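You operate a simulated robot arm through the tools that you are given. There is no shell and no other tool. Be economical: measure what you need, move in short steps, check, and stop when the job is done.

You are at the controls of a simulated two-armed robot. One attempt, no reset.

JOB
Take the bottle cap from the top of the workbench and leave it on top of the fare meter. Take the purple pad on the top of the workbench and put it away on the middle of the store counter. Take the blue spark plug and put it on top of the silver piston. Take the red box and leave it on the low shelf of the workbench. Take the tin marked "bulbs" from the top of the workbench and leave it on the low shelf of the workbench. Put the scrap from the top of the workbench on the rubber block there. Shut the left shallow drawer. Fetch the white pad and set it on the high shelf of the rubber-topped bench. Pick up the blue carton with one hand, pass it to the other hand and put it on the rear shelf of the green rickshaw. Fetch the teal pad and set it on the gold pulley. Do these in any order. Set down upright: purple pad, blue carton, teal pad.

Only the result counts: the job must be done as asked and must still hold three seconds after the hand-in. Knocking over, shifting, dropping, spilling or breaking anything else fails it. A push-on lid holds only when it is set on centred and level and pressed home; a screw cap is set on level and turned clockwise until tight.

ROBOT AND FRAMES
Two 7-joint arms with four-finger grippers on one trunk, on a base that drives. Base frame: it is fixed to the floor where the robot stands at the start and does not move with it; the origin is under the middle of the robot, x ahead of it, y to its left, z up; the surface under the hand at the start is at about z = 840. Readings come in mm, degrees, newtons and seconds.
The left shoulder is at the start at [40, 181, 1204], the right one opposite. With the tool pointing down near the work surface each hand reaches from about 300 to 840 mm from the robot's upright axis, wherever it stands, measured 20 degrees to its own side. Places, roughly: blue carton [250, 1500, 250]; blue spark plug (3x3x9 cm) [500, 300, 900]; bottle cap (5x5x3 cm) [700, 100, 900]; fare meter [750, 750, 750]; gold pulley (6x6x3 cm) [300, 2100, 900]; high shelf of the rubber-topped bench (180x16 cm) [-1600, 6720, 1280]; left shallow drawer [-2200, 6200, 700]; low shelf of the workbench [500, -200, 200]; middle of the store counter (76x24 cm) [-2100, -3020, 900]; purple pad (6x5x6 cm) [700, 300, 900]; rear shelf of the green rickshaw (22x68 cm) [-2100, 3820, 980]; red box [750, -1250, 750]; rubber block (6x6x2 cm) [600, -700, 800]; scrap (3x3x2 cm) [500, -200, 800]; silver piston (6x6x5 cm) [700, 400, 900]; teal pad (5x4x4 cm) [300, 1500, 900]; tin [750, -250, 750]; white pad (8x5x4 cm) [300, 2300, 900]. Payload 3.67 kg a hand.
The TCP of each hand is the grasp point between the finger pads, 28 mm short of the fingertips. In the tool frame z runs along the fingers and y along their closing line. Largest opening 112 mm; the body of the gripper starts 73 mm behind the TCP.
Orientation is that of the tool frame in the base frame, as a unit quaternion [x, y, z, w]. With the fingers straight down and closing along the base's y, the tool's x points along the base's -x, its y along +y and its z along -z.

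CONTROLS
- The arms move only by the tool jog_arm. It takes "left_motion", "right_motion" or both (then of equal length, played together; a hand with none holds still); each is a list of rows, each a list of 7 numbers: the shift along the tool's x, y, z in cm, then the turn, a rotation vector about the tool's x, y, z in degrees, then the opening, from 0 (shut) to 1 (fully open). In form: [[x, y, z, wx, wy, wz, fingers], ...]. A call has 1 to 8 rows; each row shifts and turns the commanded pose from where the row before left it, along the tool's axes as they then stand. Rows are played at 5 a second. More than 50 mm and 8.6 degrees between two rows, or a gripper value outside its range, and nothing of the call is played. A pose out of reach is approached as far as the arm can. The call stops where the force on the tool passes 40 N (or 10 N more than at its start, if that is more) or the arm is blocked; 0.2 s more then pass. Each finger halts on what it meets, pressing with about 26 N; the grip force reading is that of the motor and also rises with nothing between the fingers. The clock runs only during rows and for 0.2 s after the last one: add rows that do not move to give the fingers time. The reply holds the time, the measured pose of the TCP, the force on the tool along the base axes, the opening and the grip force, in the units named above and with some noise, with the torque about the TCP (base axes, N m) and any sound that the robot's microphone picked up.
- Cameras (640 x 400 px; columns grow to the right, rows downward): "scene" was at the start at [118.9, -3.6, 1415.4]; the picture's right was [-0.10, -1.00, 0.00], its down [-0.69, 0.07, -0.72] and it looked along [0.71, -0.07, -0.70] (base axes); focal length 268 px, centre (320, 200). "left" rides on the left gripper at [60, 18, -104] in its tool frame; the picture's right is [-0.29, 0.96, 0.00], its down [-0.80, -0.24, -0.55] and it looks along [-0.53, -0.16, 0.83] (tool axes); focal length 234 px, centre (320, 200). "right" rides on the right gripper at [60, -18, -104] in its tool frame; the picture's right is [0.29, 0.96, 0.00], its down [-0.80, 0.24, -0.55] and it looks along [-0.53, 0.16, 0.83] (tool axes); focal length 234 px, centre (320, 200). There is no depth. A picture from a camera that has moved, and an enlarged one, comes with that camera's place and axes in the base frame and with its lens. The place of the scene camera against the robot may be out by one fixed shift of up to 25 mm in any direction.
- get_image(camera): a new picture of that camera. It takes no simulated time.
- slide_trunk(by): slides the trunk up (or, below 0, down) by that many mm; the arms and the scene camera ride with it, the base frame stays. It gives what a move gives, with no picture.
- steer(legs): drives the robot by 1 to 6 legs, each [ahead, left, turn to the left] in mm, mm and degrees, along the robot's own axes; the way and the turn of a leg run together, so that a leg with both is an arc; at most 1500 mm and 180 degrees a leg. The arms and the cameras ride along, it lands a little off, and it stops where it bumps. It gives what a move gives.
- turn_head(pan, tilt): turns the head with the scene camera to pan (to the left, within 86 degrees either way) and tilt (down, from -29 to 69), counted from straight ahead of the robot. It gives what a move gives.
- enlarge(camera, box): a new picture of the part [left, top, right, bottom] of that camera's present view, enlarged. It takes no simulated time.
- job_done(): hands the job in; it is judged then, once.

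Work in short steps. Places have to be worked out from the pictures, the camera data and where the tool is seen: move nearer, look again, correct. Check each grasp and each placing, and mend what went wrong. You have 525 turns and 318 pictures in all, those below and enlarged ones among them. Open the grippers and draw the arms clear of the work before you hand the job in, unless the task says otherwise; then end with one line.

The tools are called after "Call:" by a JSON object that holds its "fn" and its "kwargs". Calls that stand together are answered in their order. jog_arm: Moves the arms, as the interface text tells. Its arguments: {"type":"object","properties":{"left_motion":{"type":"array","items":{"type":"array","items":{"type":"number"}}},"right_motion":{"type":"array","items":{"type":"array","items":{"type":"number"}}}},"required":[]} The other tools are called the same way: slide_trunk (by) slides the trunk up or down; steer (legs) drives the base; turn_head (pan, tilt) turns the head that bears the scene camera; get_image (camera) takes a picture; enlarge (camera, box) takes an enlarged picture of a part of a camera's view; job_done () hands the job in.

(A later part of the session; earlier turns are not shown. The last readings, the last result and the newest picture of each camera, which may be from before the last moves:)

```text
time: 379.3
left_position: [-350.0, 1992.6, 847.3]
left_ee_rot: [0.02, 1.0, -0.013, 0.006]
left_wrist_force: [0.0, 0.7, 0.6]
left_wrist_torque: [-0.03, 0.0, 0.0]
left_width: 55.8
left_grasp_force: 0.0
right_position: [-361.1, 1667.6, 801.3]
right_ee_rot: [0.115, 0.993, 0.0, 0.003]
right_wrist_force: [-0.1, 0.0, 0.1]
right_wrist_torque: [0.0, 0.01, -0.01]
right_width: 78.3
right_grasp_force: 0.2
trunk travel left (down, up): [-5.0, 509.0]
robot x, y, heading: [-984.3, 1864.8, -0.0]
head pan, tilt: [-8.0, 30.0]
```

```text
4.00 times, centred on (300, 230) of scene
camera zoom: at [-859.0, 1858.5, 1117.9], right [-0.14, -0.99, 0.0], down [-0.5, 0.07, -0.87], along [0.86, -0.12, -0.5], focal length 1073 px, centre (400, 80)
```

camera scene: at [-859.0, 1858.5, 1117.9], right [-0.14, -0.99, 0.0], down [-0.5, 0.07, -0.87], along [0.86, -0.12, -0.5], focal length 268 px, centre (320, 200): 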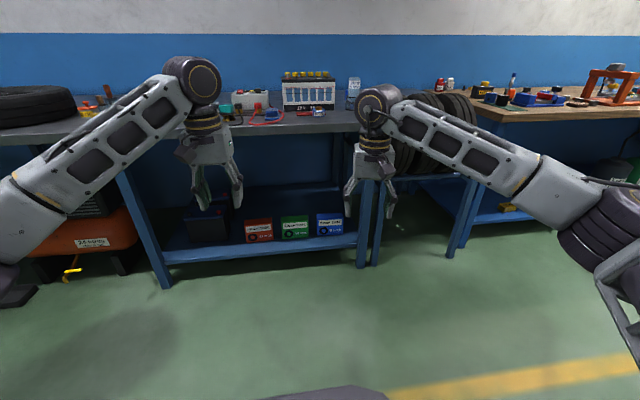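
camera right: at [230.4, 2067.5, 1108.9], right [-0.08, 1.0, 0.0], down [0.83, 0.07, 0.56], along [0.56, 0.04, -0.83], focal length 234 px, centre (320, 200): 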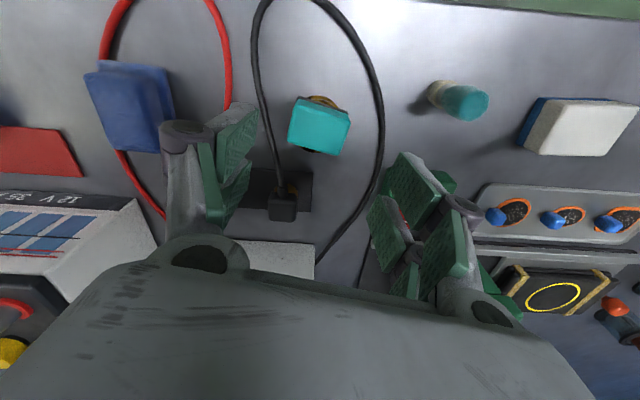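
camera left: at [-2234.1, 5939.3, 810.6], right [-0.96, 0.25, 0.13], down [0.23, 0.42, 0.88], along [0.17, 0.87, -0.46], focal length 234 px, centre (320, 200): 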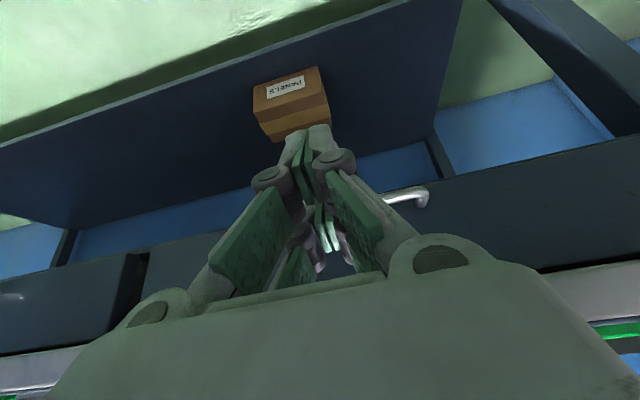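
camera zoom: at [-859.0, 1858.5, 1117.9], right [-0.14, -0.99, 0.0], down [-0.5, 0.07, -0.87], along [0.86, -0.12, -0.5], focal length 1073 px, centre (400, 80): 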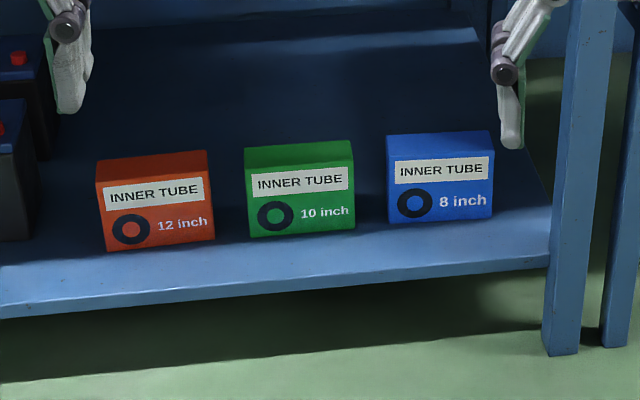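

The carton is ~150 wide × 50 deep × 105 tall at y≈1623, x≈360–400. I'll pick it with the left hand, gripping across its depth (closing along x) near its left part. Turn the left tool 90°.

Call:
{"fn": "jog_arm", "kwargs": {"left_motion": [[0, 0, 0, 0, 0, 8, 0.8], [0, 0, 0, 0, 0, 8, 0.8], [0, 0, 0, 0, 0, 8, 0.8], [0, 0, 0, 0, 0, 8, 0.8], [0, 0, 0, 0, 0, 8, 0.8], [0, 0, 0, 0, 0, 8, 0.8], [0, 0, 0, 0, 0, 8, 0.8], [0, 0, 0, 0, 0, 8, 0.8]]}}

Call:
{"fn": "jog_arm", "kwargs": {"left_motion": [[0, 0, 0, 0, 0, 8, 0.8], [0, 0, 0, 0, 0, 8, 0.8], [0, 0, 0, 0, 0, 7, 0.8], [0, 0, 4, 0, 0, 0, 0.8], [0, 0, 4, 0, 0, 0, 0.8], [0, 0, 4, 0, 0, 0, 0.8], [0, 0, 4, 0, 0, 0, 0.8], [0, 0, 4, 0, 0, 0, 0.8]]}}

Call:
{"fn": "get_image", "kwargs": {"camera": "scene"}}

```text
time: 381.1
left_position: [-349.5, 1992.3, 848.3]
left_ee_rot: [0.547, 0.837, -0.008, 0.012]
left_wrist_force: [-1.2, -0.7, -1.0]
left_wrist_torque: [0.0, 0.0, 0.04]
left_width: 89.7
left_grasp_force: 0.0
right_position: [-361.3, 1667.7, 800.3]
right_ee_rot: [0.115, 0.993, -0.001, 0.003]
right_wrist_force: [-0.1, 0.0, 0.5]
right_wrist_torque: [0.03, 0.0, -0.01]
right_width: 78.3
right_grasp_force: 0.0
trunk travel left (down, up): [-5.0, 509.0]
robot x, y, heading: [-985.1, 1863.4, -0.3]
head pan, tilt: [-8.0, 30.0]
```

```text
time: 382.9
left_position: [-346.5, 1986.6, 650.1]
left_ee_rot: [0.702, 0.712, -0.005, 0.014]
left_wrist_force: [0.9, -0.8, -0.3]
left_wrist_torque: [0.01, 0.01, 0.02]
left_width: 89.5
left_grasp_force: 0.0
right_position: [-362.0, 1667.9, 799.5]
right_ee_rot: [0.115, 0.993, 0.0, 0.002]
right_wrist_force: [-0.2, -0.3, -0.2]
right_wrist_torque: [0.0, 0.03, 0.03]
right_width: 78.5
right_grasp_force: 0.1
trunk travel left (down, up): [-5.0, 509.0]
robot x, y, heading: [-986.1, 1867.0, -0.3]
head pan, tilt: [-8.0, 30.0]
```

```text
138 pictures are left
camera scene: at [-858.6, 1858.6, 1117.9], right [-0.14, -0.99, 0.0], down [-0.5, 0.07, -0.87], along [0.86, -0.12, -0.5], focal length 268 px, centre (320, 200)
```

scene: 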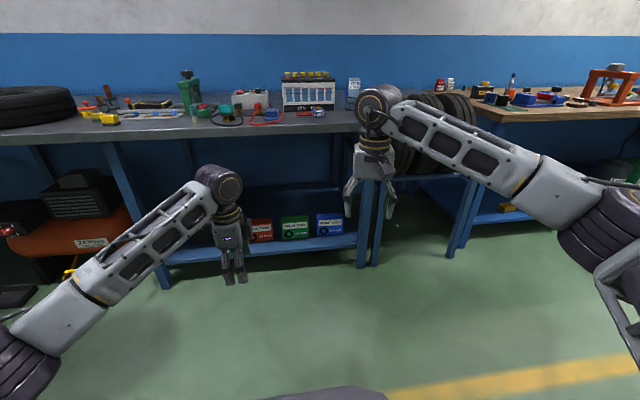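

Lower the left hand further and raise the right hand clear of the tabletop.

Call:
{"fn": "jog_arm", "kwargs": {"left_motion": [[0, 0, 4.5, 0, 0, 0, 0.8], [0, 0, 4.5, 0, 0, 0, 0.8], [0, 0, 4.5, 0, 0, 0, 0.8], [0, 0, 4.5, 0, 0, 0, 0.8], [0, 0, 4.5, 0, 0, 0, 0.8], [0, 0, 4, 0, 0, 0, 0.8]], "right_motion": [[0, -1.5, -4.5, 0, 0, 0, 0.7], [0, -1.5, -4.5, 0, 0, 0, 0.7], [0, -1.5, -4.5, 0, 0, 0, 0.7], [0, -1.5, -4.5, 0, 0, 0, 0.7], [0, -1.5, -4.5, 0, 0, 0, 0.7], [0, -1.5, -4, 0, 0, 0, 0.7]]}}

Call:
{"fn": "get_image", "kwargs": {"camera": "scene"}}

Call:
{"fn": "get_image", "kwargs": {"camera": "left"}}

```text
time: 384.3
left_position: [-346.8, 1979.5, 381.0]
left_ee_rot: [0.702, 0.712, -0.006, 0.014]
left_wrist_force: [0.7, -0.4, 1.6]
left_wrist_torque: [-0.02, 0.03, 0.01]
left_width: 89.9
left_grasp_force: 0.0
right_position: [-384.1, 1575.7, 1067.8]
right_ee_rot: [0.114, 0.993, -0.002, 0.004]
right_wrist_force: [0.0, -0.7, -0.4]
right_wrist_torque: [-0.01, 0.01, 0.0]
right_width: 78.7
right_grasp_force: 0.1
trunk travel left (down, up): [-5.0, 509.0]
robot x, y, heading: [-983.5, 1867.5, -0.4]
head pan, tilt: [-8.0, 30.0]
```

```text
137 pictures are left
camera scene: at [-859.7, 1858.9, 1118.1], right [-0.14, -0.99, 0.0], down [-0.49, 0.07, -0.87], along [0.86, -0.12, -0.5], focal length 268 px, centre (320, 200)
```

scene: 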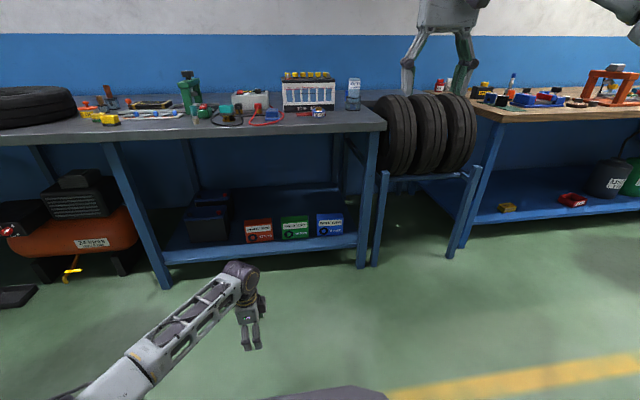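

```text
136 pictures are left
camera left: at [-331.1, 2044.0, 482.8], right [0.96, -0.27, 0.02], down [-0.24, -0.78, 0.57], along [-0.14, -0.56, -0.82], focal length 234 px, centre (320, 200)
```

left: 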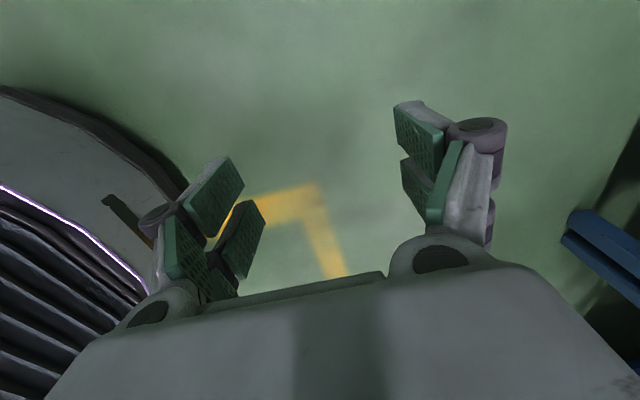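

Strafe right 320 mm and approach 450 mm.

Call:
{"fn": "steer", "kwargs": {"legs": [[0, -322, 0.4], [450, 0, 0]]}}

Call:
{"fn": "turn_head", "kwargs": {"pan": 5, "tilt": 40}}

Call:
{"fn": "get_image", "kwargs": {"camera": "scene"}}

Call:
{"fn": "get_image", "kwargs": {"camera": "left"}}

```text
time: 388.9
left_position: [98.8, 1682.4, 379.1]
left_ee_rot: [0.694, 0.72, -0.006, 0.013]
left_wrist_force: [0.0, -0.4, 0.1]
left_wrist_torque: [-0.01, -0.02, 0.01]
left_width: 89.6
left_grasp_force: 0.1
right_position: [72.1, 1276.0, 1065.0]
right_ee_rot: [0.103, 0.995, -0.001, 0.004]
right_wrist_force: [-0.6, -0.1, -1.0]
right_wrist_torque: [-0.04, 0.02, 0.0]
right_width: 78.4
right_grasp_force: 0.1
trunk travel left (down, up): [-5.0, 509.0]
robot x, y, heading: [-537.9, 1558.8, 1.2]
head pan, tilt: [-8.0, 30.0]
```

```text
time: 389.6
left_position: [97.6, 1681.7, 381.9]
left_ee_rot: [0.694, 0.72, -0.005, 0.015]
left_wrist_force: [-0.7, -0.2, -0.7]
left_wrist_torque: [-0.01, 0.0, -0.01]
left_width: 89.5
left_grasp_force: 0.0
right_position: [70.4, 1277.2, 1065.5]
right_ee_rot: [0.104, 0.995, -0.002, 0.003]
right_wrist_force: [0.0, -0.3, 0.6]
right_wrist_torque: [0.02, 0.04, 0.03]
right_width: 78.4
right_grasp_force: 0.0
trunk travel left (down, up): [-5.0, 509.0]
robot x, y, heading: [-538.3, 1559.1, 1.0]
head pan, tilt: [5.0, 40.0]
```

```text
135 pictures are left
camera scene: at [-416.0, 1568.3, 1102.7], right [0.11, -0.99, 0.0], down [-0.64, -0.07, -0.77], along [0.76, 0.08, -0.64], focal length 268 px, centre (320, 200)
```

scene: 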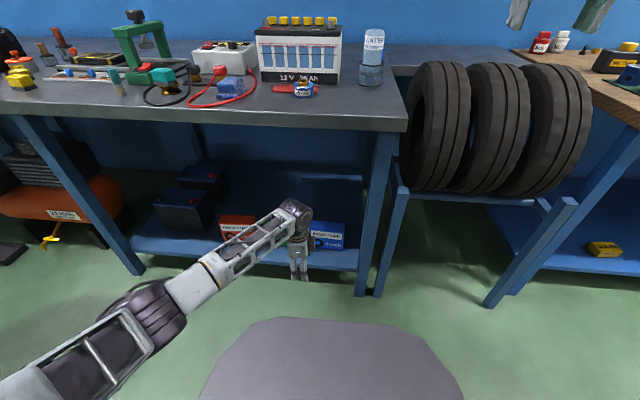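

```text
134 pictures are left
camera left: at [112.8, 1745.8, 482.4], right [0.97, -0.25, 0.02], down [-0.22, -0.79, 0.57], along [-0.13, -0.56, -0.82], focal length 234 px, centre (320, 200)
```

left: 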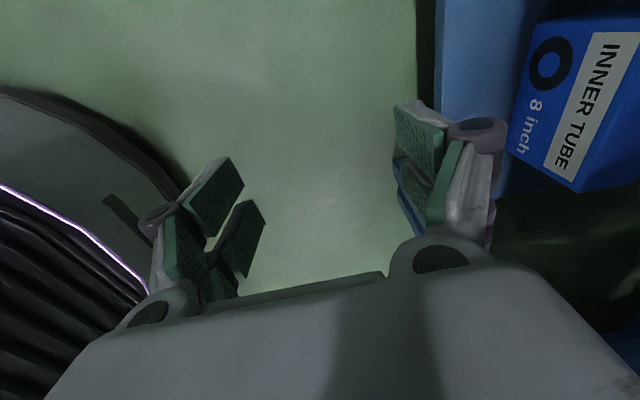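

Carton front face ≈ x 355, y 1538–1696, so grip at [380,1652]. Drive in.

Call:
{"fn": "steer", "kwargs": {"legs": [[180, -33, -1]]}}

Call:
{"fn": "get_image", "kwargs": {"camera": "left"}}

```text
time: 391.1
left_position: [282.8, 1636.7, 381.0]
left_ee_rot: [0.702, 0.712, -0.006, 0.014]
left_wrist_force: [0.3, -0.4, -0.9]
left_wrist_torque: [-0.03, 0.02, 0.02]
left_width: 89.5
left_grasp_force: 0.0
right_position: [248.9, 1230.8, 1064.2]
right_ee_rot: [0.114, 0.993, -0.001, 0.003]
right_wrist_force: [0.4, 0.1, 0.1]
right_wrist_torque: [0.0, 0.01, 0.02]
right_width: 78.4
right_grasp_force: 0.1
trunk travel left (down, up): [-5.0, 509.0]
robot x, y, heading: [-356.7, 1523.0, -0.2]
head pan, tilt: [5.0, 40.0]
```

```text
133 pictures are left
camera left: at [298.9, 1699.8, 481.6], right [0.96, -0.27, 0.02], down [-0.23, -0.79, 0.57], along [-0.14, -0.56, -0.82], focal length 234 px, centre (320, 200)
```

left: 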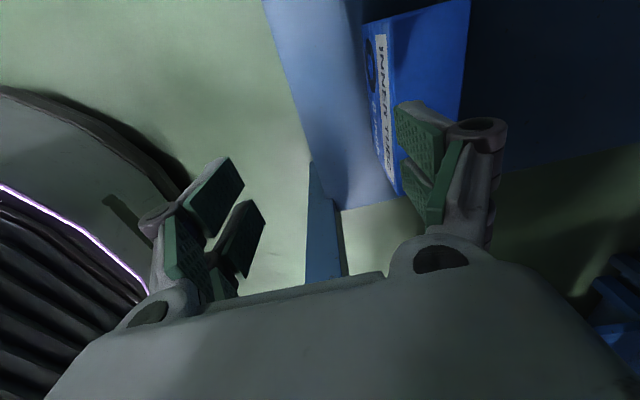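

Call:
{"fn": "steer", "kwargs": {"legs": [[95, 14, 0]]}}

Call:
{"fn": "get_image", "kwargs": {"camera": "left"}}

Call:
{"fn": "get_image", "kwargs": {"camera": "scene"}}

```text
time: 392.3
left_position: [377.7, 1651.1, 381.5]
left_ee_rot: [0.701, 0.713, -0.006, 0.013]
left_wrist_force: [0.0, -0.8, 0.1]
left_wrist_torque: [-0.01, 0.0, 0.0]
left_width: 89.5
left_grasp_force: 0.1
right_position: [344.0, 1247.0, 1064.3]
right_ee_rot: [0.112, 0.994, -0.002, 0.002]
right_wrist_force: [0.7, 0.9, -1.1]
right_wrist_torque: [-0.03, 0.07, 0.0]
right_width: 78.5
right_grasp_force: 0.0
trunk travel left (down, up): [-5.0, 509.0]
robot x, y, heading: [-264.2, 1533.7, 0.2]
head pan, tilt: [5.0, 40.0]
```

```text
132 pictures are left
camera left: at [393.6, 1715.6, 481.3], right [0.96, -0.27, 0.02], down [-0.23, -0.79, 0.57], along [-0.14, -0.56, -0.82], focal length 234 px, centre (320, 200)
```

left: 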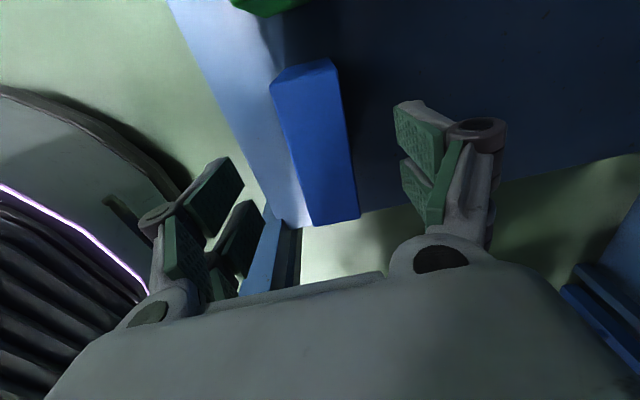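

```text
131 pictures are left
camera scene: at [-137.7, 1548.8, 1102.4], right [0.09, -1.0, 0.0], down [-0.64, -0.06, -0.76], along [0.76, 0.07, -0.64], focal length 268 px, centre (320, 200)
```

scene: 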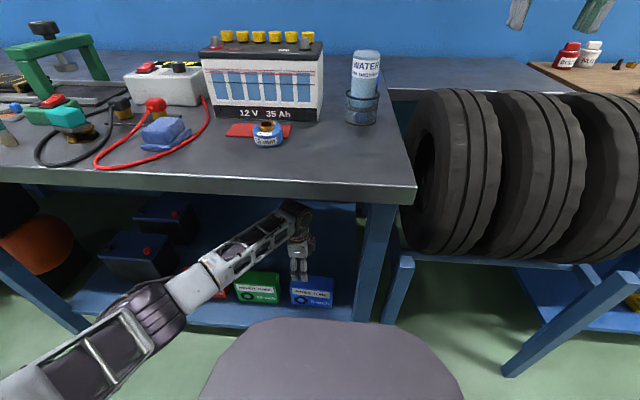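

Call:
{"fn": "enlarge", "kwargs": {"camera": "left", "box": [220, 30, 420, 240]}}

```text
1.90 times, centred on (320, 135) of left
camera zoom: at [393.6, 1715.6, 481.3], right [0.96, -0.27, 0.02], down [-0.23, -0.79, 0.57], along [-0.14, -0.56, -0.82], focal length 446 px, centre (320, 324)
```

zoom: 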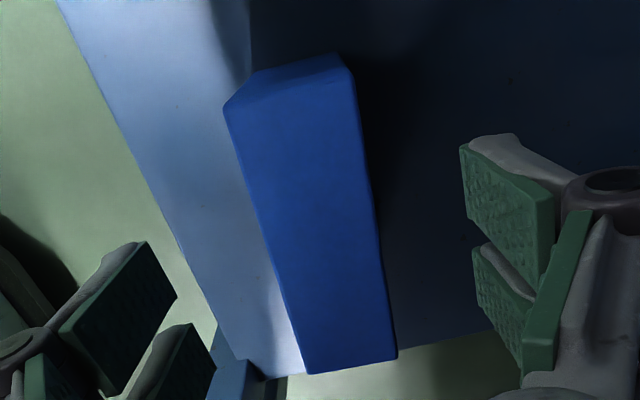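

Carton top spans x≈344–400, y 1536–1691; hand is centred. Descend to z≈250.

Call:
{"fn": "jog_arm", "kwargs": {"left_motion": [[0, -0.3, 4, 0, 0, 0, 0.8], [0, 0, 4, 0, 0, 0, 0.8], [0, 0, 3, 0, 0, 0, 0.8], [0, 0, 2, 0, 0, 0, 0.8], [0, 0, 0, 0, 0, 0, 0.8]]}}

Call:
{"fn": "get_image", "kwargs": {"camera": "left"}}

```text
time: 393.5
left_position: [376.1, 1650.4, 250.3]
left_ee_rot: [0.701, 0.713, -0.005, 0.014]
left_wrist_force: [0.7, -0.1, -0.2]
left_wrist_torque: [0.0, 0.0, 0.01]
left_width: 89.5
left_grasp_force: 0.0
right_position: [342.1, 1247.2, 1065.3]
right_ee_rot: [0.113, 0.994, -0.001, 0.003]
right_wrist_force: [0.7, 0.3, -0.9]
right_wrist_torque: [0.02, 0.01, 0.0]
right_width: 78.4
right_grasp_force: 0.1
trunk travel left (down, up): [-5.0, 509.0]
robot x, y, heading: [-261.5, 1535.5, -0.1]
head pan, tilt: [5.0, 40.0]
```

```text
129 pictures are left
camera left: at [391.9, 1714.0, 352.1], right [0.96, -0.27, 0.02], down [-0.23, -0.79, 0.57], along [-0.14, -0.56, -0.82], focal length 234 px, centre (320, 200)
```

left: 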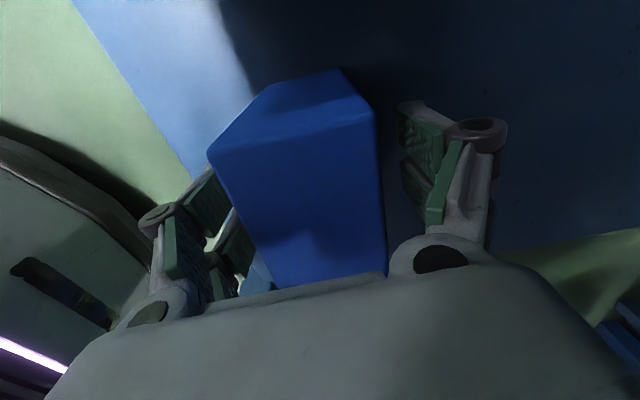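

Top is ≈275; fingers straddle it. Lower 8 mm more, close, lift a little.

Call:
{"fn": "jog_arm", "kwargs": {"left_motion": [[0, -0.2, 0.8, 0, 0, 0, 0.8], [0, 0, 0, 0, 0, 0, 0.3], [0, 0, 0, 0, 0, 0, 0.3], [0, 0, 0, 0, 0, 0, 0.3], [0, 0, 0, 0, 0, 0, 0.3], [0, 0, 0, 0, 0, 0, 0.3]]}}

Call:
{"fn": "jog_arm", "kwargs": {"left_motion": [[0, 0, -1.5, 0, 0, 0, 0.3], [0, 0, -2, 0, 0, 0, 0.3], [0, 0, -2.5, 0, 0, 0, 0.3], [0, 0, 0, 0, 0, 0, 0.3]]}}

Call:
{"fn": "get_image", "kwargs": {"camera": "left"}}

Call:
{"fn": "enlarge", "kwargs": {"camera": "scene", "box": [200, 180, 400, 320]}}

```text
time: 394.9
left_position: [375.2, 1646.7, 243.8]
left_ee_rot: [0.702, 0.712, -0.006, 0.014]
left_wrist_force: [1.4, -1.8, 2.4]
left_wrist_torque: [-0.32, -0.1, 0.05]
left_width: 55.1
left_grasp_force: 26.7
right_position: [341.9, 1246.8, 1064.6]
right_ee_rot: [0.114, 0.994, -0.002, 0.003]
right_wrist_force: [-0.6, 0.5, 0.2]
right_wrist_torque: [-0.02, -0.03, -0.01]
right_width: 78.3
right_grasp_force: 0.0
trunk travel left (down, up): [-5.0, 509.0]
robot x, y, heading: [-258.3, 1533.9, -0.0]
head pan, tilt: [5.0, 40.0]
```

```text
time: 395.9
left_position: [375.6, 1649.9, 302.4]
left_ee_rot: [0.7, 0.714, -0.006, 0.014]
left_wrist_force: [-0.2, -0.2, -4.5]
left_wrist_torque: [0.12, 0.04, -0.02]
left_width: 54.8
left_grasp_force: 26.2
right_position: [342.6, 1246.6, 1066.7]
right_ee_rot: [0.114, 0.994, -0.002, 0.004]
right_wrist_force: [0.1, -0.9, 0.6]
right_wrist_torque: [0.03, 0.03, -0.02]
right_width: 78.1
right_grasp_force: 0.1
trunk travel left (down, up): [-5.0, 509.0]
robot x, y, heading: [-261.5, 1541.2, 0.0]
head pan, tilt: [5.0, 40.0]
```

```text
128 pictures are left
camera left: at [390.6, 1713.3, 404.2], right [0.96, -0.27, 0.02], down [-0.23, -0.79, 0.57], along [-0.14, -0.56, -0.82], focal length 234 px, centre (320, 200)
```

left: 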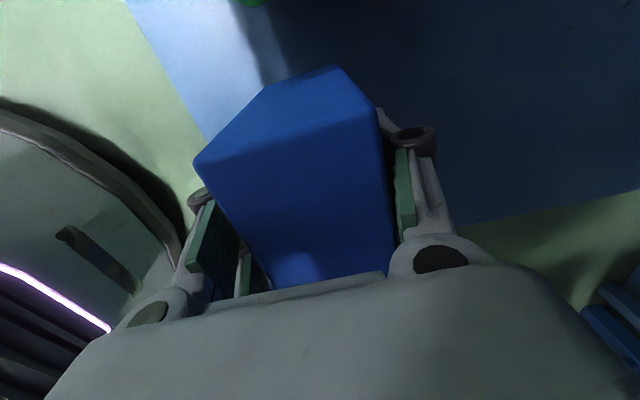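

```text
2.86 times, centred on (300, 250) of scene
camera zoom: at [-138.7, 1548.7, 1102.6], right [0.09, -1.0, 0.0], down [-0.64, -0.06, -0.77], along [0.76, 0.07, -0.64], focal length 766 px, centre (377, 57)
```

zoom: 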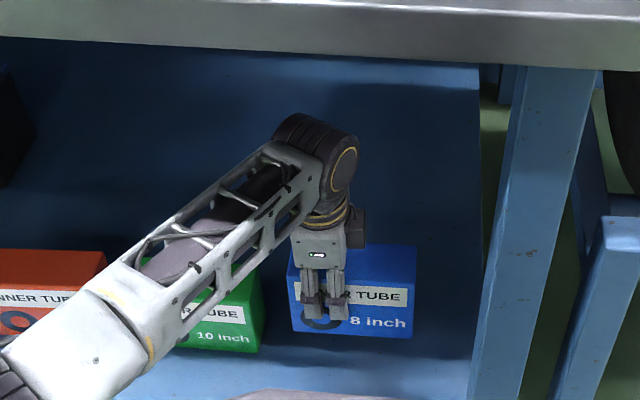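

Carton held level. Lift a bit more and back straight out.

Call:
{"fn": "jog_arm", "kwargs": {"left_motion": [[0, 0, -3, 0, 0, 0, 0.3], [0, 0, -2, 0, 0, 0, 0.3], [0, 0, 0, 0, 0, 0, 0.3]]}}

Call:
{"fn": "steer", "kwargs": {"legs": [[-750, 0, 0]]}}

Call:
{"fn": "slide_trunk", "kwargs": {"by": 320}}

Call:
{"fn": "get_image", "kwargs": {"camera": "scene"}}

```text
time: 396.7
left_position: [372.8, 1652.0, 353.7]
left_ee_rot: [0.701, 0.713, -0.005, 0.014]
left_wrist_force: [0.1, -0.3, -4.5]
left_wrist_torque: [0.12, 0.02, -0.01]
left_width: 54.8
left_grasp_force: 26.1
right_position: [343.2, 1247.3, 1065.3]
right_ee_rot: [0.113, 0.994, -0.001, 0.003]
right_wrist_force: [-0.5, -0.7, -0.5]
right_wrist_torque: [0.01, -0.02, 0.01]
right_width: 78.4
right_grasp_force: 0.1
trunk travel left (down, up): [-5.0, 509.0]
robot x, y, heading: [-261.5, 1536.2, -0.0]
head pan, tilt: [5.0, 40.0]
```

```text
time: 401.0
left_position: [-413.8, 1655.5, 353.2]
left_ee_rot: [0.696, 0.718, -0.005, 0.014]
left_wrist_force: [-0.6, -0.1, -5.3]
left_wrist_torque: [0.11, -0.02, 0.01]
left_width: 54.8
left_grasp_force: 25.8
right_position: [-438.3, 1249.9, 1065.3]
right_ee_rot: [0.106, 0.994, -0.001, 0.003]
right_wrist_force: [-0.4, 0.5, 0.1]
right_wrist_torque: [0.0, 0.01, -0.01]
right_width: 78.4
right_grasp_force: 0.1
trunk travel left (down, up): [-5.0, 509.0]
robot x, y, heading: [-1045.3, 1530.4, 0.8]
head pan, tilt: [5.0, 40.0]
```

```text
time: 404.2
left_position: [-412.2, 1655.4, 671.6]
left_ee_rot: [0.696, 0.718, -0.005, 0.014]
left_wrist_force: [-0.5, -0.6, -4.4]
left_wrist_torque: [0.12, 0.0, -0.03]
left_width: 54.9
left_grasp_force: 25.8
right_position: [-436.9, 1250.2, 1383.9]
right_ee_rot: [0.106, 0.994, -0.002, 0.003]
right_wrist_force: [0.2, -0.3, 0.3]
right_wrist_torque: [0.01, -0.04, -0.01]
right_width: 78.3
right_grasp_force: 0.1
trunk travel left (down, up): [-325.0, 189.0]
robot x, y, heading: [-1046.8, 1529.5, 1.0]
head pan, tilt: [5.0, 40.0]
```

```text
126 pictures are left
camera scene: at [-922.7, 1544.9, 1421.4], right [0.1, -0.99, 0.0], down [-0.64, -0.06, -0.77], along [0.76, 0.08, -0.64], focal length 268 px, centre (320, 200)
```

scene: 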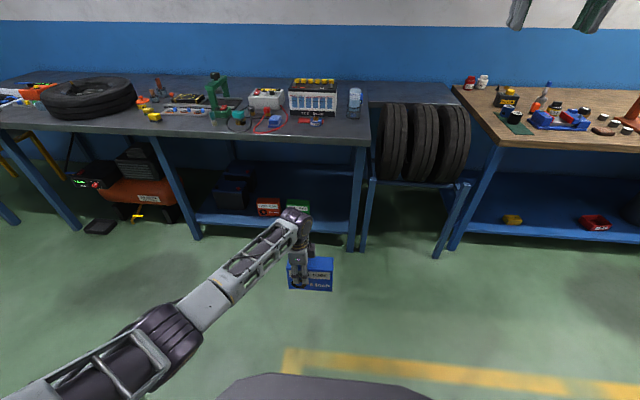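

Raise the left hand with the carton gradually, moving it toward the centre.

Call:
{"fn": "jog_arm", "kwargs": {"left_motion": [[-1.2, 0.4, -3.5, 0, 0, 0, 0.3], [-1.2, 0.4, -3.5, 0, 0, 0, 0.3], [-1.2, 0.4, -3.5, 0, 0, 0, 0.3], [-1.2, 0.4, -3.5, 0, 0, 0, 0.3], [-1.2, 0.4, -3.5, 0, 0, 0, 0.3], [0, 0, 0, 0, 0, 0, 0.3]]}}

Call:
{"fn": "get_image", "kwargs": {"camera": "scene"}}

```text
time: 405.6
left_position: [-394.0, 1599.4, 848.6]
left_ee_rot: [0.696, 0.718, -0.007, 0.013]
left_wrist_force: [0.5, 0.4, -3.3]
left_wrist_torque: [0.13, 0.0, 0.01]
left_width: 54.9
left_grasp_force: 26.0
right_position: [-436.5, 1251.4, 1385.0]
right_ee_rot: [0.106, 0.994, -0.002, 0.003]
right_wrist_force: [0.1, 0.8, 0.5]
right_wrist_torque: [-0.03, -0.01, -0.02]
right_width: 78.4
right_grasp_force: 0.0
trunk travel left (down, up): [-325.0, 189.0]
robot x, y, heading: [-1043.4, 1531.5, 0.8]
head pan, tilt: [5.0, 40.0]
```

```text
125 pictures are left
camera scene: at [-922.6, 1545.1, 1421.3], right [0.1, -0.99, 0.0], down [-0.64, -0.07, -0.77], along [0.76, 0.08, -0.64], focal length 268 px, centre (320, 200)
```

scene: 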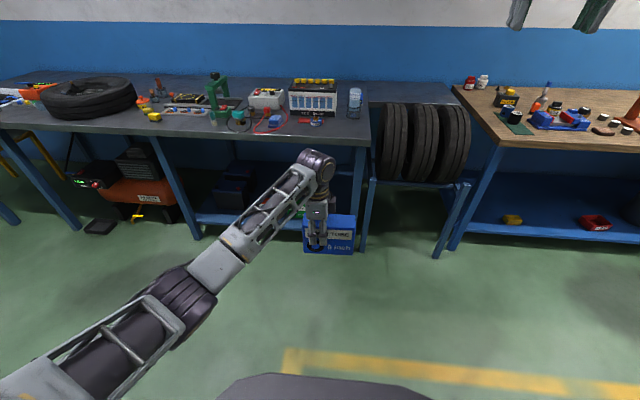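

Good. Now turn the right tool (−103° about its axis) while raising the left a little.

Call:
{"fn": "jog_arm", "kwargs": {"left_motion": [[-0.5, 0, -3.5, 0, 0, 0, 0.3], [-0.5, 0, -3.5, 0, 0, 0, 0.3], [0, 0, 0, 0, 0, 0, 0.3], [0, 0, 0, 0, 0, 0, 0.3], [0, 0, 0, 0, 0, 0, 0.3], [0, 0, 0, 0, 0, 0, 0.3], [0, 0, 0, 0, 0, 0, 0.3], [0, 0, 0, 0, 0, 0, 0.3]], "right_motion": [[0, 0, 2, 0, 0, -8, 0.8], [0, 0, 2, 0, 0, -8, 0.8], [0, 0, 2, 0, 0, -8, 0.8], [0, 0, 2, 0, 0, -8, 0.8], [0, 0, 2, 0, 0, -8, 0.8], [0, 0, 2, 0, 0, -8, 0.8], [0, 0, 2, 0, 0, -8, 0.8], [0, 0, 2, 0, 0, -8, 0.8]]}}

Call:
{"fn": "jog_arm", "kwargs": {"right_motion": [[0, 0, 1, 0, 0, -8, 0.8], [0, 0, 1, 0, 0, -8, 0.8], [0, 0, 1, 0, 0, -8, 0.8], [0, 0, 1, 0, 0, -8, 0.8], [0, 0, 0, 0, 0, -7, 0.8], [0, 0, 0, 0, 0, 0, 0.8]]}}

Call:
{"fn": "turn_head", "kwargs": {"pan": -5, "tilt": 30}}

Call:
{"fn": "get_image", "kwargs": {"camera": "scene"}}

```text
time: 407.4
left_position: [-395.7, 1592.0, 920.8]
left_ee_rot: [0.696, 0.718, -0.007, 0.014]
left_wrist_force: [0.3, 0.1, -3.9]
left_wrist_torque: [0.09, 0.01, -0.03]
left_width: 54.8
left_grasp_force: 26.0
right_position: [-525.2, 1333.2, 1200.6]
right_ee_rot: [-0.433, 0.901, -0.003, 0.004]
right_wrist_force: [-0.3, 1.0, -0.2]
right_wrist_torque: [-0.02, -0.03, 0.0]
right_width: 89.6
right_grasp_force: 0.1
right hand out of reach, approached as far as the arm can: row 6, 7, 8
trunk travel left (down, up): [-325.0, 189.0]
robot x, y, heading: [-1048.6, 1533.4, 0.7]
head pan, tilt: [5.0, 40.0]
```

```text
time: 408.8
left_position: [-394.8, 1592.2, 921.2]
left_ee_rot: [0.696, 0.718, -0.004, 0.012]
left_wrist_force: [-0.1, 0.2, -3.8]
left_wrist_torque: [0.1, 0.0, -0.02]
left_width: 55.1
left_grasp_force: 25.5
right_position: [-709.8, 1466.0, 1153.4]
right_ee_rot: [0.71, -0.704, 0.003, -0.001]
right_wrist_force: [0.2, 0.6, 0.5]
right_wrist_torque: [0.01, 0.02, -0.01]
right_width: 89.9
right_grasp_force: 0.1
right hand out of reach, approached as far as the arm can: row 1, 2, 3, 4, 5
trunk travel left (down, up): [-325.0, 189.0]
robot x, y, heading: [-1049.0, 1532.3, 0.7]
head pan, tilt: [5.0, 40.0]
```

```text
time: 409.5
left_position: [-395.8, 1591.6, 921.3]
left_ee_rot: [0.695, 0.719, -0.005, 0.013]
left_wrist_force: [0.2, 0.1, -4.7]
left_wrist_torque: [0.13, 0.0, 0.02]
left_width: 54.5
left_grasp_force: 26.1
right_position: [-709.5, 1465.6, 1153.6]
right_ee_rot: [0.71, -0.704, 0.003, -0.001]
right_wrist_force: [-0.5, 0.0, 0.3]
right_wrist_torque: [0.0, 0.0, 0.0]
right_width: 89.8
right_grasp_force: 0.1
trunk travel left (down, up): [-325.0, 189.0]
robot x, y, heading: [-1046.6, 1534.9, 0.8]
head pan, tilt: [-5.0, 30.0]
```

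```text
124 pictures are left
camera scene: at [-917.3, 1529.9, 1436.7], right [-0.07, -1.0, 0.0], down [-0.5, 0.04, -0.87], along [0.86, -0.06, -0.5], focal length 268 px, centre (320, 200)
```

scene: 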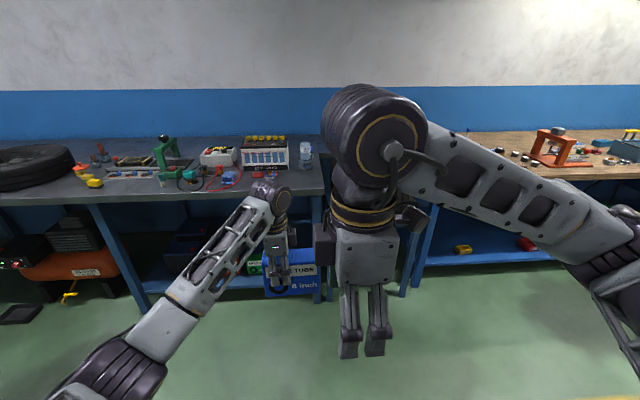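

The reach failure came from the height. Lower the right hand's commanded pose and see it settle.

Call:
{"fn": "jog_arm", "kwargs": {"right_motion": [[0, 0, 3, 0, 0, 0, 0.8], [0, 0, 3, 0, 0, 0, 0.8], [0, 0, 3, 0, 0, 0, 0.8], [0, 0, 3, 0, 0, 0, 0.8], [0, 0, 0, 0, 0, 0, 0.8]]}}

Call:
{"fn": "get_image", "kwargs": {"camera": "scene"}}

```text
time: 410.7
left_position: [-394.3, 1590.8, 920.4]
left_ee_rot: [0.695, 0.719, -0.006, 0.014]
left_wrist_force: [1.0, 1.4, -2.6]
left_wrist_torque: [0.11, 0.02, 0.0]
left_width: 54.9
left_grasp_force: 25.4
right_position: [-714.8, 1465.2, 1099.1]
right_ee_rot: [0.708, -0.706, 0.004, -0.001]
right_wrist_force: [-0.2, -0.4, -0.3]
right_wrist_torque: [-0.03, 0.01, 0.0]
right_width: 89.5
right_grasp_force: 0.0
right hand out of reach, approached as far as the arm can: row 2, 3, 4
trunk travel left (down, up): [-325.0, 189.0]
robot x, y, heading: [-1046.0, 1533.6, 0.7]
head pan, tilt: [-5.0, 30.0]
```

```text
123 pictures are left
camera scene: at [-917.3, 1529.7, 1436.7], right [-0.07, -1.0, 0.0], down [-0.5, 0.04, -0.87], along [0.86, -0.06, -0.5], focal length 268 px, centre (320, 200)
```

scene: 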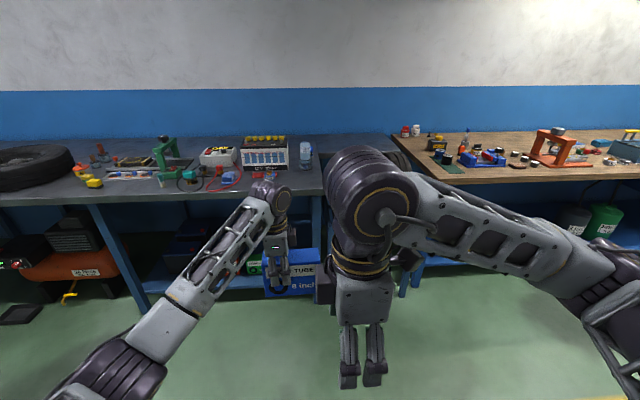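

Undo the turn (rotate back the other way) and see.

Call:
{"fn": "jog_arm", "kwargs": {"right_motion": [[0, 0, 0, 0, 0, 8, 0.8], [0, 0, 0, 0, 0, 8, 0.8], [0, 0, 0, 0, 0, 8, 0.8], [0, 0, 0, 0, 0, 8, 0.8], [0, 0, 0, 0, 0, 8, 0.8], [0, 0, 0, 0, 0, 8, 0.8], [0, 0, 0, 0, 0, 8, 0.8], [0, 0, 0, 0, 0, 8, 0.8]]}}

Call:
{"fn": "jog_arm", "kwargs": {"right_motion": [[0, 0, 0, 0, 0, 8, 0.8], [0, 0, 0, 0, 0, 8, 0.8], [0, 0, 0, 0, 0, 8, 0.8], [0, 0, 0, 0, 0, 0, 0.8]]}}

Call:
{"fn": "get_image", "kwargs": {"camera": "scene"}}

```text
time: 412.5
left_position: [-394.2, 1591.4, 921.0]
left_ee_rot: [0.697, 0.717, -0.006, 0.014]
left_wrist_force: [-0.7, -0.3, -4.3]
left_wrist_torque: [0.1, 0.03, 0.0]
left_width: 55.1
left_grasp_force: 26.4
right_position: [-713.8, 1464.8, 1099.1]
right_ee_rot: [-0.23, 0.973, -0.002, 0.003]
right_wrist_force: [0.1, -0.9, 0.3]
right_wrist_torque: [0.01, -0.01, -0.01]
right_width: 89.6
right_grasp_force: 0.1
trunk travel left (down, up): [-325.0, 189.0]
robot x, y, heading: [-1043.4, 1534.9, 0.7]
head pan, tilt: [-5.0, 30.0]
```

```text
time: 413.5
left_position: [-395.3, 1592.7, 921.3]
left_ee_rot: [0.696, 0.718, -0.005, 0.014]
left_wrist_force: [0.4, 0.4, -3.9]
left_wrist_torque: [0.12, 0.02, -0.03]
left_width: 54.8
left_grasp_force: 25.9
right_position: [-713.0, 1464.4, 1098.2]
right_ee_rot: [-0.024, 1.0, -0.002, 0.004]
right_wrist_force: [0.3, -0.2, 0.0]
right_wrist_torque: [-0.02, 0.01, 0.03]
right_width: 89.7
right_grasp_force: 0.1
trunk travel left (down, up): [-325.0, 189.0]
robot x, y, heading: [-1042.4, 1531.7, 0.9]
head pan, tilt: [-5.0, 30.0]
```

```text
122 pictures are left
camera scene: at [-917.2, 1529.6, 1436.7], right [-0.07, -1.0, 0.0], down [-0.5, 0.04, -0.87], along [0.86, -0.06, -0.5], focal length 268 px, centre (320, 200)
```

scene: 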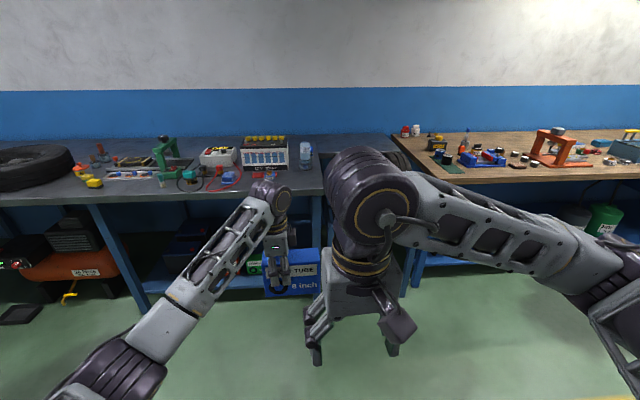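

Restored. Now move the right hand forward-right to a normal pose.

Call:
{"fn": "jog_arm", "kwargs": {"right_motion": [[-1.5, -4, 0, 0, 0, 0, 0.8], [-2, -4, 0, 0, 0, 0, 0.8], [-3.4, -3, 0.5, 0, 0, 0, 0.8], [-4, -2, 1, 0, 0, 0, 0.8], [-4, -2, 1.2, 0, 0, 0, 0.8], [-4, -1.5, 1.2, 0, 0, 0, 0.8], [-4, -1, 1.2, 0, 0, 0, 0.8], [-4, -1, 1.2, 0, 0, 0, 0.8]]}}

Call:
{"fn": "get_image", "kwargs": {"camera": "scene"}}

```text
time: 415.3
left_position: [-394.7, 1592.0, 919.7]
left_ee_rot: [0.696, 0.718, -0.006, 0.013]
left_wrist_force: [0.4, -0.1, -4.1]
left_wrist_torque: [0.14, 0.03, -0.01]
left_width: 54.9
left_grasp_force: 26.1
right_position: [-431.8, 1290.6, 1037.6]
right_ee_rot: [-0.025, 1.0, -0.002, 0.003]
right_wrist_force: [-0.5, -0.1, -0.2]
right_wrist_torque: [0.02, 0.01, -0.02]
right_width: 89.7
right_grasp_force: 0.1
trunk travel left (down, up): [-325.0, 189.0]
robot x, y, heading: [-1044.6, 1534.7, 0.6]
head pan, tilt: [-5.0, 30.0]
```

```text
121 pictures are left
camera scene: at [-915.8, 1529.7, 1436.6], right [-0.07, -1.0, 0.0], down [-0.5, 0.04, -0.87], along [0.86, -0.06, -0.5], focal length 268 px, centre (320, 200)
```

scene: 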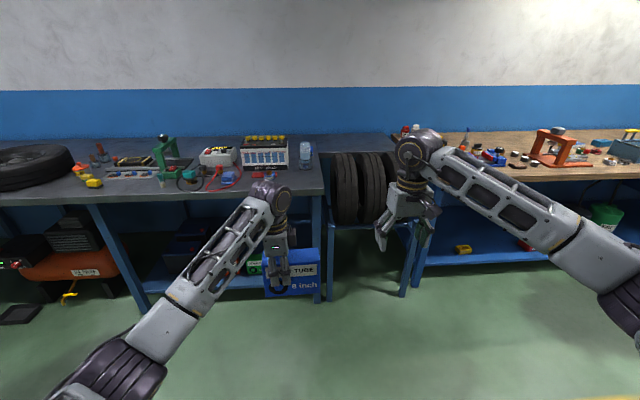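

Try the −90° turn again from this better pose, in steps.

Call:
{"fn": "jog_arm", "kwargs": {"right_motion": [[0, 0, 0, 0, 0, -8, 0.8], [0, 0, 0, 0, 0, -8, 0.8], [0, 0, 0, 0, 0, -8, 0.8], [0, 0, 0, 0, 0, -8, 0.8], [0, 0, 0, 0, 0, -8, 0.8], [0, 0, 0, 0, 0, -8, 0.8]]}}

Call:
{"fn": "jog_arm", "kwargs": {"right_motion": [[0, 0, 0, 0, 0, -8, 0.8], [0, 0, 0, 0, 0, -8, 0.8], [0, 0, 0, 0, 0, -8, 0.8], [0, 0, 0, 0, 0, -8, 0.8], [0, 0, 0, 0, 0, -6, 0.8], [0, 0, 0, 0, 0, 0, 0.8]]}}

```text
time: 416.7
left_position: [-395.9, 1592.9, 921.0]
left_ee_rot: [0.696, 0.718, -0.006, 0.013]
left_wrist_force: [0.2, -0.3, -4.0]
left_wrist_torque: [0.14, 0.03, -0.02]
left_width: 54.7
left_grasp_force: 26.1
right_position: [-435.2, 1291.1, 1037.1]
right_ee_rot: [-0.299, 0.954, -0.001, 0.003]
right_wrist_force: [0.0, -0.7, -0.4]
right_wrist_torque: [-0.04, -0.04, 0.02]
right_width: 89.4
right_grasp_force: 0.0
right hand out of reach, approached as far as the arm can: row 5, 6
trunk travel left (down, up): [-325.0, 189.0]
robot x, y, heading: [-1045.8, 1532.7, 0.7]
head pan, tilt: [-5.0, 30.0]
```

```text
time: 418.1
left_position: [-394.3, 1591.4, 920.1]
left_ee_rot: [0.696, 0.718, -0.006, 0.014]
left_wrist_force: [-0.2, -0.2, -4.9]
left_wrist_torque: [0.13, -0.02, 0.02]
left_width: 54.8
left_grasp_force: 25.3
right_position: [-435.9, 1291.6, 1037.4]
right_ee_rot: [-0.299, 0.954, -0.002, 0.003]
right_wrist_force: [0.0, 0.9, 0.8]
right_wrist_torque: [0.0, 0.03, 0.03]
right_width: 89.7
right_grasp_force: 0.1
right hand out of reach, approached as far as the arm can: row 1, 2, 3, 4, 5
trunk travel left (down, up): [-325.0, 189.0]
robot x, y, heading: [-1048.5, 1530.1, 0.7]
head pan, tilt: [-5.0, 30.0]
```

Wrist limit blocks that way; go the other way (+), checking.

Call:
{"fn": "jog_arm", "kwargs": {"right_motion": [[0, 0, 0, 0, 0, 8, 0.8], [0, 0, 0, 0, 0, 8, 0.8], [0, 0, 0, 0, 0, 8, 0.8], [0, 0, 0, 0, 0, 8, 0.8], [0, 0, 0, 0, 0, 8, 0.8], [0, 0, 0, 0, 0, 8, 0.8], [0, 0, 0, 0, 0, 8, 0.8], [0, 0, 0, 0, 0, 8, 0.8]]}}

Call:
{"fn": "jog_arm", "kwargs": {"right_motion": [[0, 0, 0, 0, 0, 8, 0.8], [0, 0, 0, 0, 0, 8, 0.8], [0, 0, 0, 0, 0, 8, 0.8], [0, 0, 0, 0, 0, 8, 0.8], [0, 0, 0, 0, 0, 8, 0.8], [0, 0, 0, 0, 0, 8, 0.8], [0, 0, 0, 0, 0, 8, 0.8], [0, 0, 0, 0, 0, 8, 0.8]]}}

```text
time: 419.9
left_position: [-395.4, 1592.3, 920.2]
left_ee_rot: [0.696, 0.718, -0.006, 0.012]
left_wrist_force: [0.0, 0.3, -4.1]
left_wrist_torque: [0.12, 0.01, 0.0]
left_width: 54.7
left_grasp_force: 26.1
right_position: [-436.9, 1292.1, 1036.7]
right_ee_rot: [0.253, 0.967, -0.001, 0.004]
right_wrist_force: [0.2, -0.2, 1.1]
right_wrist_torque: [-0.02, 0.0, -0.01]
right_width: 89.7
right_grasp_force: 0.0
trunk travel left (down, up): [-325.0, 189.0]
robot x, y, heading: [-1044.0, 1530.6, 0.9]
head pan, tilt: [-5.0, 30.0]
```

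```text
time: 421.7
left_position: [-395.0, 1591.9, 922.1]
left_ee_rot: [0.696, 0.718, -0.006, 0.014]
left_wrist_force: [-0.2, 0.7, -4.2]
left_wrist_torque: [0.08, -0.02, -0.04]
left_width: 54.8
left_grasp_force: 25.7
right_position: [-434.4, 1293.2, 1037.1]
right_ee_rot: [0.728, 0.686, 0.001, 0.003]
right_wrist_force: [0.3, -0.3, 0.0]
right_wrist_torque: [0.04, -0.04, 0.04]
right_width: 89.4
right_grasp_force: 0.0
trunk travel left (down, up): [-325.0, 189.0]
robot x, y, heading: [-1046.6, 1530.1, 0.9]
head pan, tilt: [-5.0, 30.0]
```

Right tool now closes along x. Trim −5°, then tilt it 45° so it points down-left.

Call:
{"fn": "jog_arm", "kwargs": {"right_motion": [[0, 0, 0, 0, 0, -5, 0.8], [0, 0, 0, 0, 7.5, 0, 0.8], [0, 0, 0, 0, 7.5, 0, 0.8], [0, 0, 0, 0, 7.5, 0, 0.8], [0, 0, 0, 0, 7.5, 0, 0.8], [0, 0, 0, 0, 7.5, 0, 0.8], [0, 0, 0, 0, 7.5, 0, 0.8], [0, 0, 0, 0, 0, 0, 0.8]]}}

Call:
{"fn": "get_image", "kwargs": {"camera": "scene"}}

Call:
{"fn": "get_image", "kwargs": {"camera": "right"}}

```text
time: 423.5
left_position: [-394.4, 1591.9, 921.2]
left_ee_rot: [0.696, 0.718, -0.006, 0.014]
left_wrist_force: [-0.1, -0.6, -4.9]
left_wrist_torque: [0.11, 0.07, 0.03]
left_width: 55.0
left_grasp_force: 25.7
right_position: [-435.6, 1292.8, 1036.9]
right_ee_rot: [0.643, 0.664, 0.268, -0.272]
right_wrist_force: [0.2, 0.2, -0.3]
right_wrist_torque: [-0.06, -0.05, -0.02]
right_width: 89.8
right_grasp_force: 0.1
trunk travel left (down, up): [-325.0, 189.0]
robot x, y, heading: [-1041.7, 1533.5, 0.7]
head pan, tilt: [-5.0, 30.0]
```

```text
120 pictures are left
camera scene: at [-917.2, 1530.1, 1436.7], right [-0.07, -1.0, 0.0], down [-0.5, 0.04, -0.87], along [0.86, -0.06, -0.5], focal length 268 px, centre (320, 200)
```

scene: 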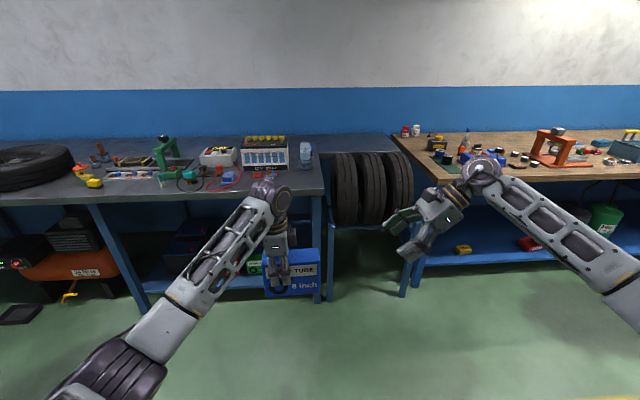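

```text
119 pictures are left
camera right: at [-454.7, 1260.8, 1152.9], right [0.95, 0.23, 0.21], down [0.27, -0.95, -0.17], along [0.16, 0.22, -0.96], focal length 234 px, centre (320, 200)
```

right: 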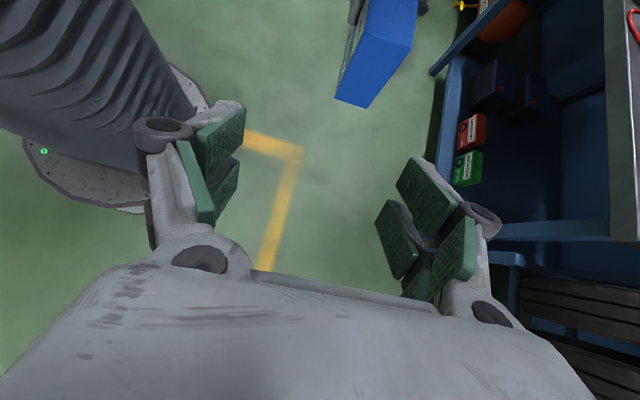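

Right camera confirms the carton's right end at y≈1489, x −419…−365, top z≈957. Move to the pre-grasp pose up-right of it.

Call:
{"fn": "jog_arm", "kwargs": {"right_motion": [[2.2, 1.05, 2.28, 0, 0, 0, 0.85], [2.2, 1.05, 2.28, 0, 0, 0, 0.85], [2.2, 1.05, 2.28, 0, 0, 0, 0.85], [2.2, 1.05, 2.28, 0, 0, 0, 0.85], [0, 0, 0, 0, 0, 0, 0.85]]}}

Call:
{"fn": "get_image", "kwargs": {"camera": "right"}}

Call:
{"fn": "get_image", "kwargs": {"camera": "scene"}}

```text
time: 424.7
left_position: [-397.3, 1592.5, 921.4]
left_ee_rot: [0.696, 0.718, -0.004, 0.014]
left_wrist_force: [0.1, 0.6, -4.3]
left_wrist_torque: [0.15, -0.03, -0.04]
left_width: 54.8
left_grasp_force: 25.9
right_position: [-397.5, 1420.4, 1036.6]
right_ee_rot: [0.643, 0.664, 0.268, -0.272]
right_wrist_force: [0.7, -0.3, -0.3]
right_wrist_torque: [0.0, -0.02, 0.01]
right_width: 95.2
right_grasp_force: 0.0
trunk travel left (down, up): [-325.0, 189.0]
robot x, y, heading: [-1049.5, 1532.1, 1.0]
head pan, tilt: [-5.0, 30.0]
```

```text
118 pictures are left
camera right: at [-416.0, 1388.4, 1151.0], right [0.95, 0.23, 0.21], down [0.27, -0.95, -0.17], along [0.16, 0.22, -0.96], focal length 234 px, centre (320, 200)
```

right: 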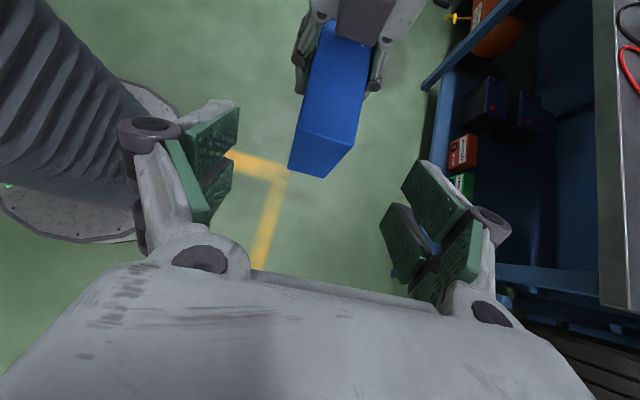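

```text
117 pictures are left
camera scene: at [-917.6, 1528.5, 1436.8], right [-0.07, -1.0, 0.0], down [-0.5, 0.04, -0.87], along [0.86, -0.06, -0.5], focal length 268 px, centre (320, 200)
```

scene: 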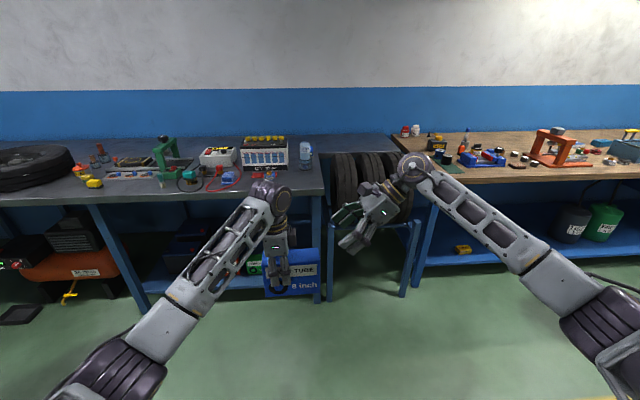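

Shift +8 mm in x and advance along the tool axis in steps.

Call:
{"fn": "jog_arm", "kwargs": {"right_motion": [[0, 0.8, 3.5, 0, 0, 0, 0.85], [0, 0, 3.5, 0, 0, 0, 0.85], [0, 0, 2, 0, 0, 0, 0.85], [0, 0, 0, 0, 0, 0, 0.85]]}}

Call:
{"fn": "get_image", "kwargs": {"camera": "right"}}

Call:
{"fn": "enlarge", "kwargs": {"camera": "scene", "box": [220, 170, 400, 310]}}

```text
time: 425.7
left_position: [-395.0, 1591.9, 921.7]
left_ee_rot: [0.695, 0.718, -0.006, 0.013]
left_wrist_force: [0.7, -0.2, -3.5]
left_wrist_torque: [0.14, -0.01, 0.0]
left_width: 54.9
left_grasp_force: 25.9
right_position: [-390.2, 1484.4, 970.8]
right_ee_rot: [0.643, 0.664, 0.268, -0.272]
right_wrist_force: [0.1, -0.3, 0.0]
right_wrist_torque: [-0.01, 0.01, 0.03]
right_width: 95.2
right_grasp_force: 0.0
trunk travel left (down, up): [-325.0, 189.0]
robot x, y, heading: [-1044.8, 1532.5, 0.7]
head pan, tilt: [-5.0, 30.0]
```

```text
116 pictures are left
camera right: at [-408.3, 1454.0, 1085.9], right [0.95, 0.23, 0.21], down [0.27, -0.95, -0.17], along [0.16, 0.22, -0.96], focal length 234 px, centre (320, 200)
```

right: 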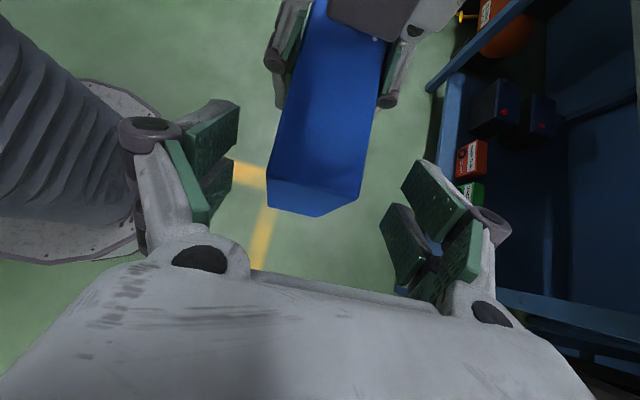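

```text
2.86 times, centred on (310, 240) of scene
camera zoom: at [-917.3, 1529.3, 1436.7], right [-0.07, -1.0, 0.0], down [-0.5, 0.04, -0.87], along [0.86, -0.06, -0.5], focal length 766 px, centre (349, 86)
```

zoom: 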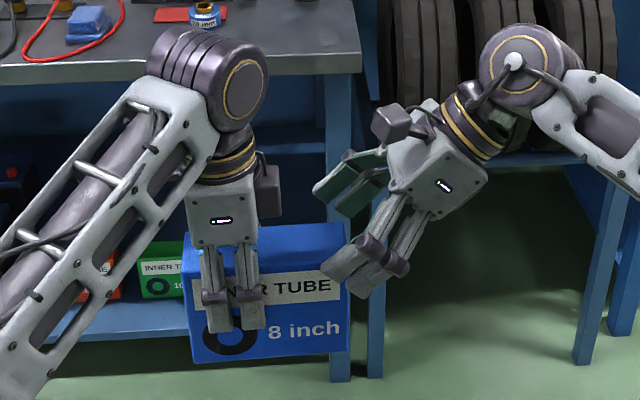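

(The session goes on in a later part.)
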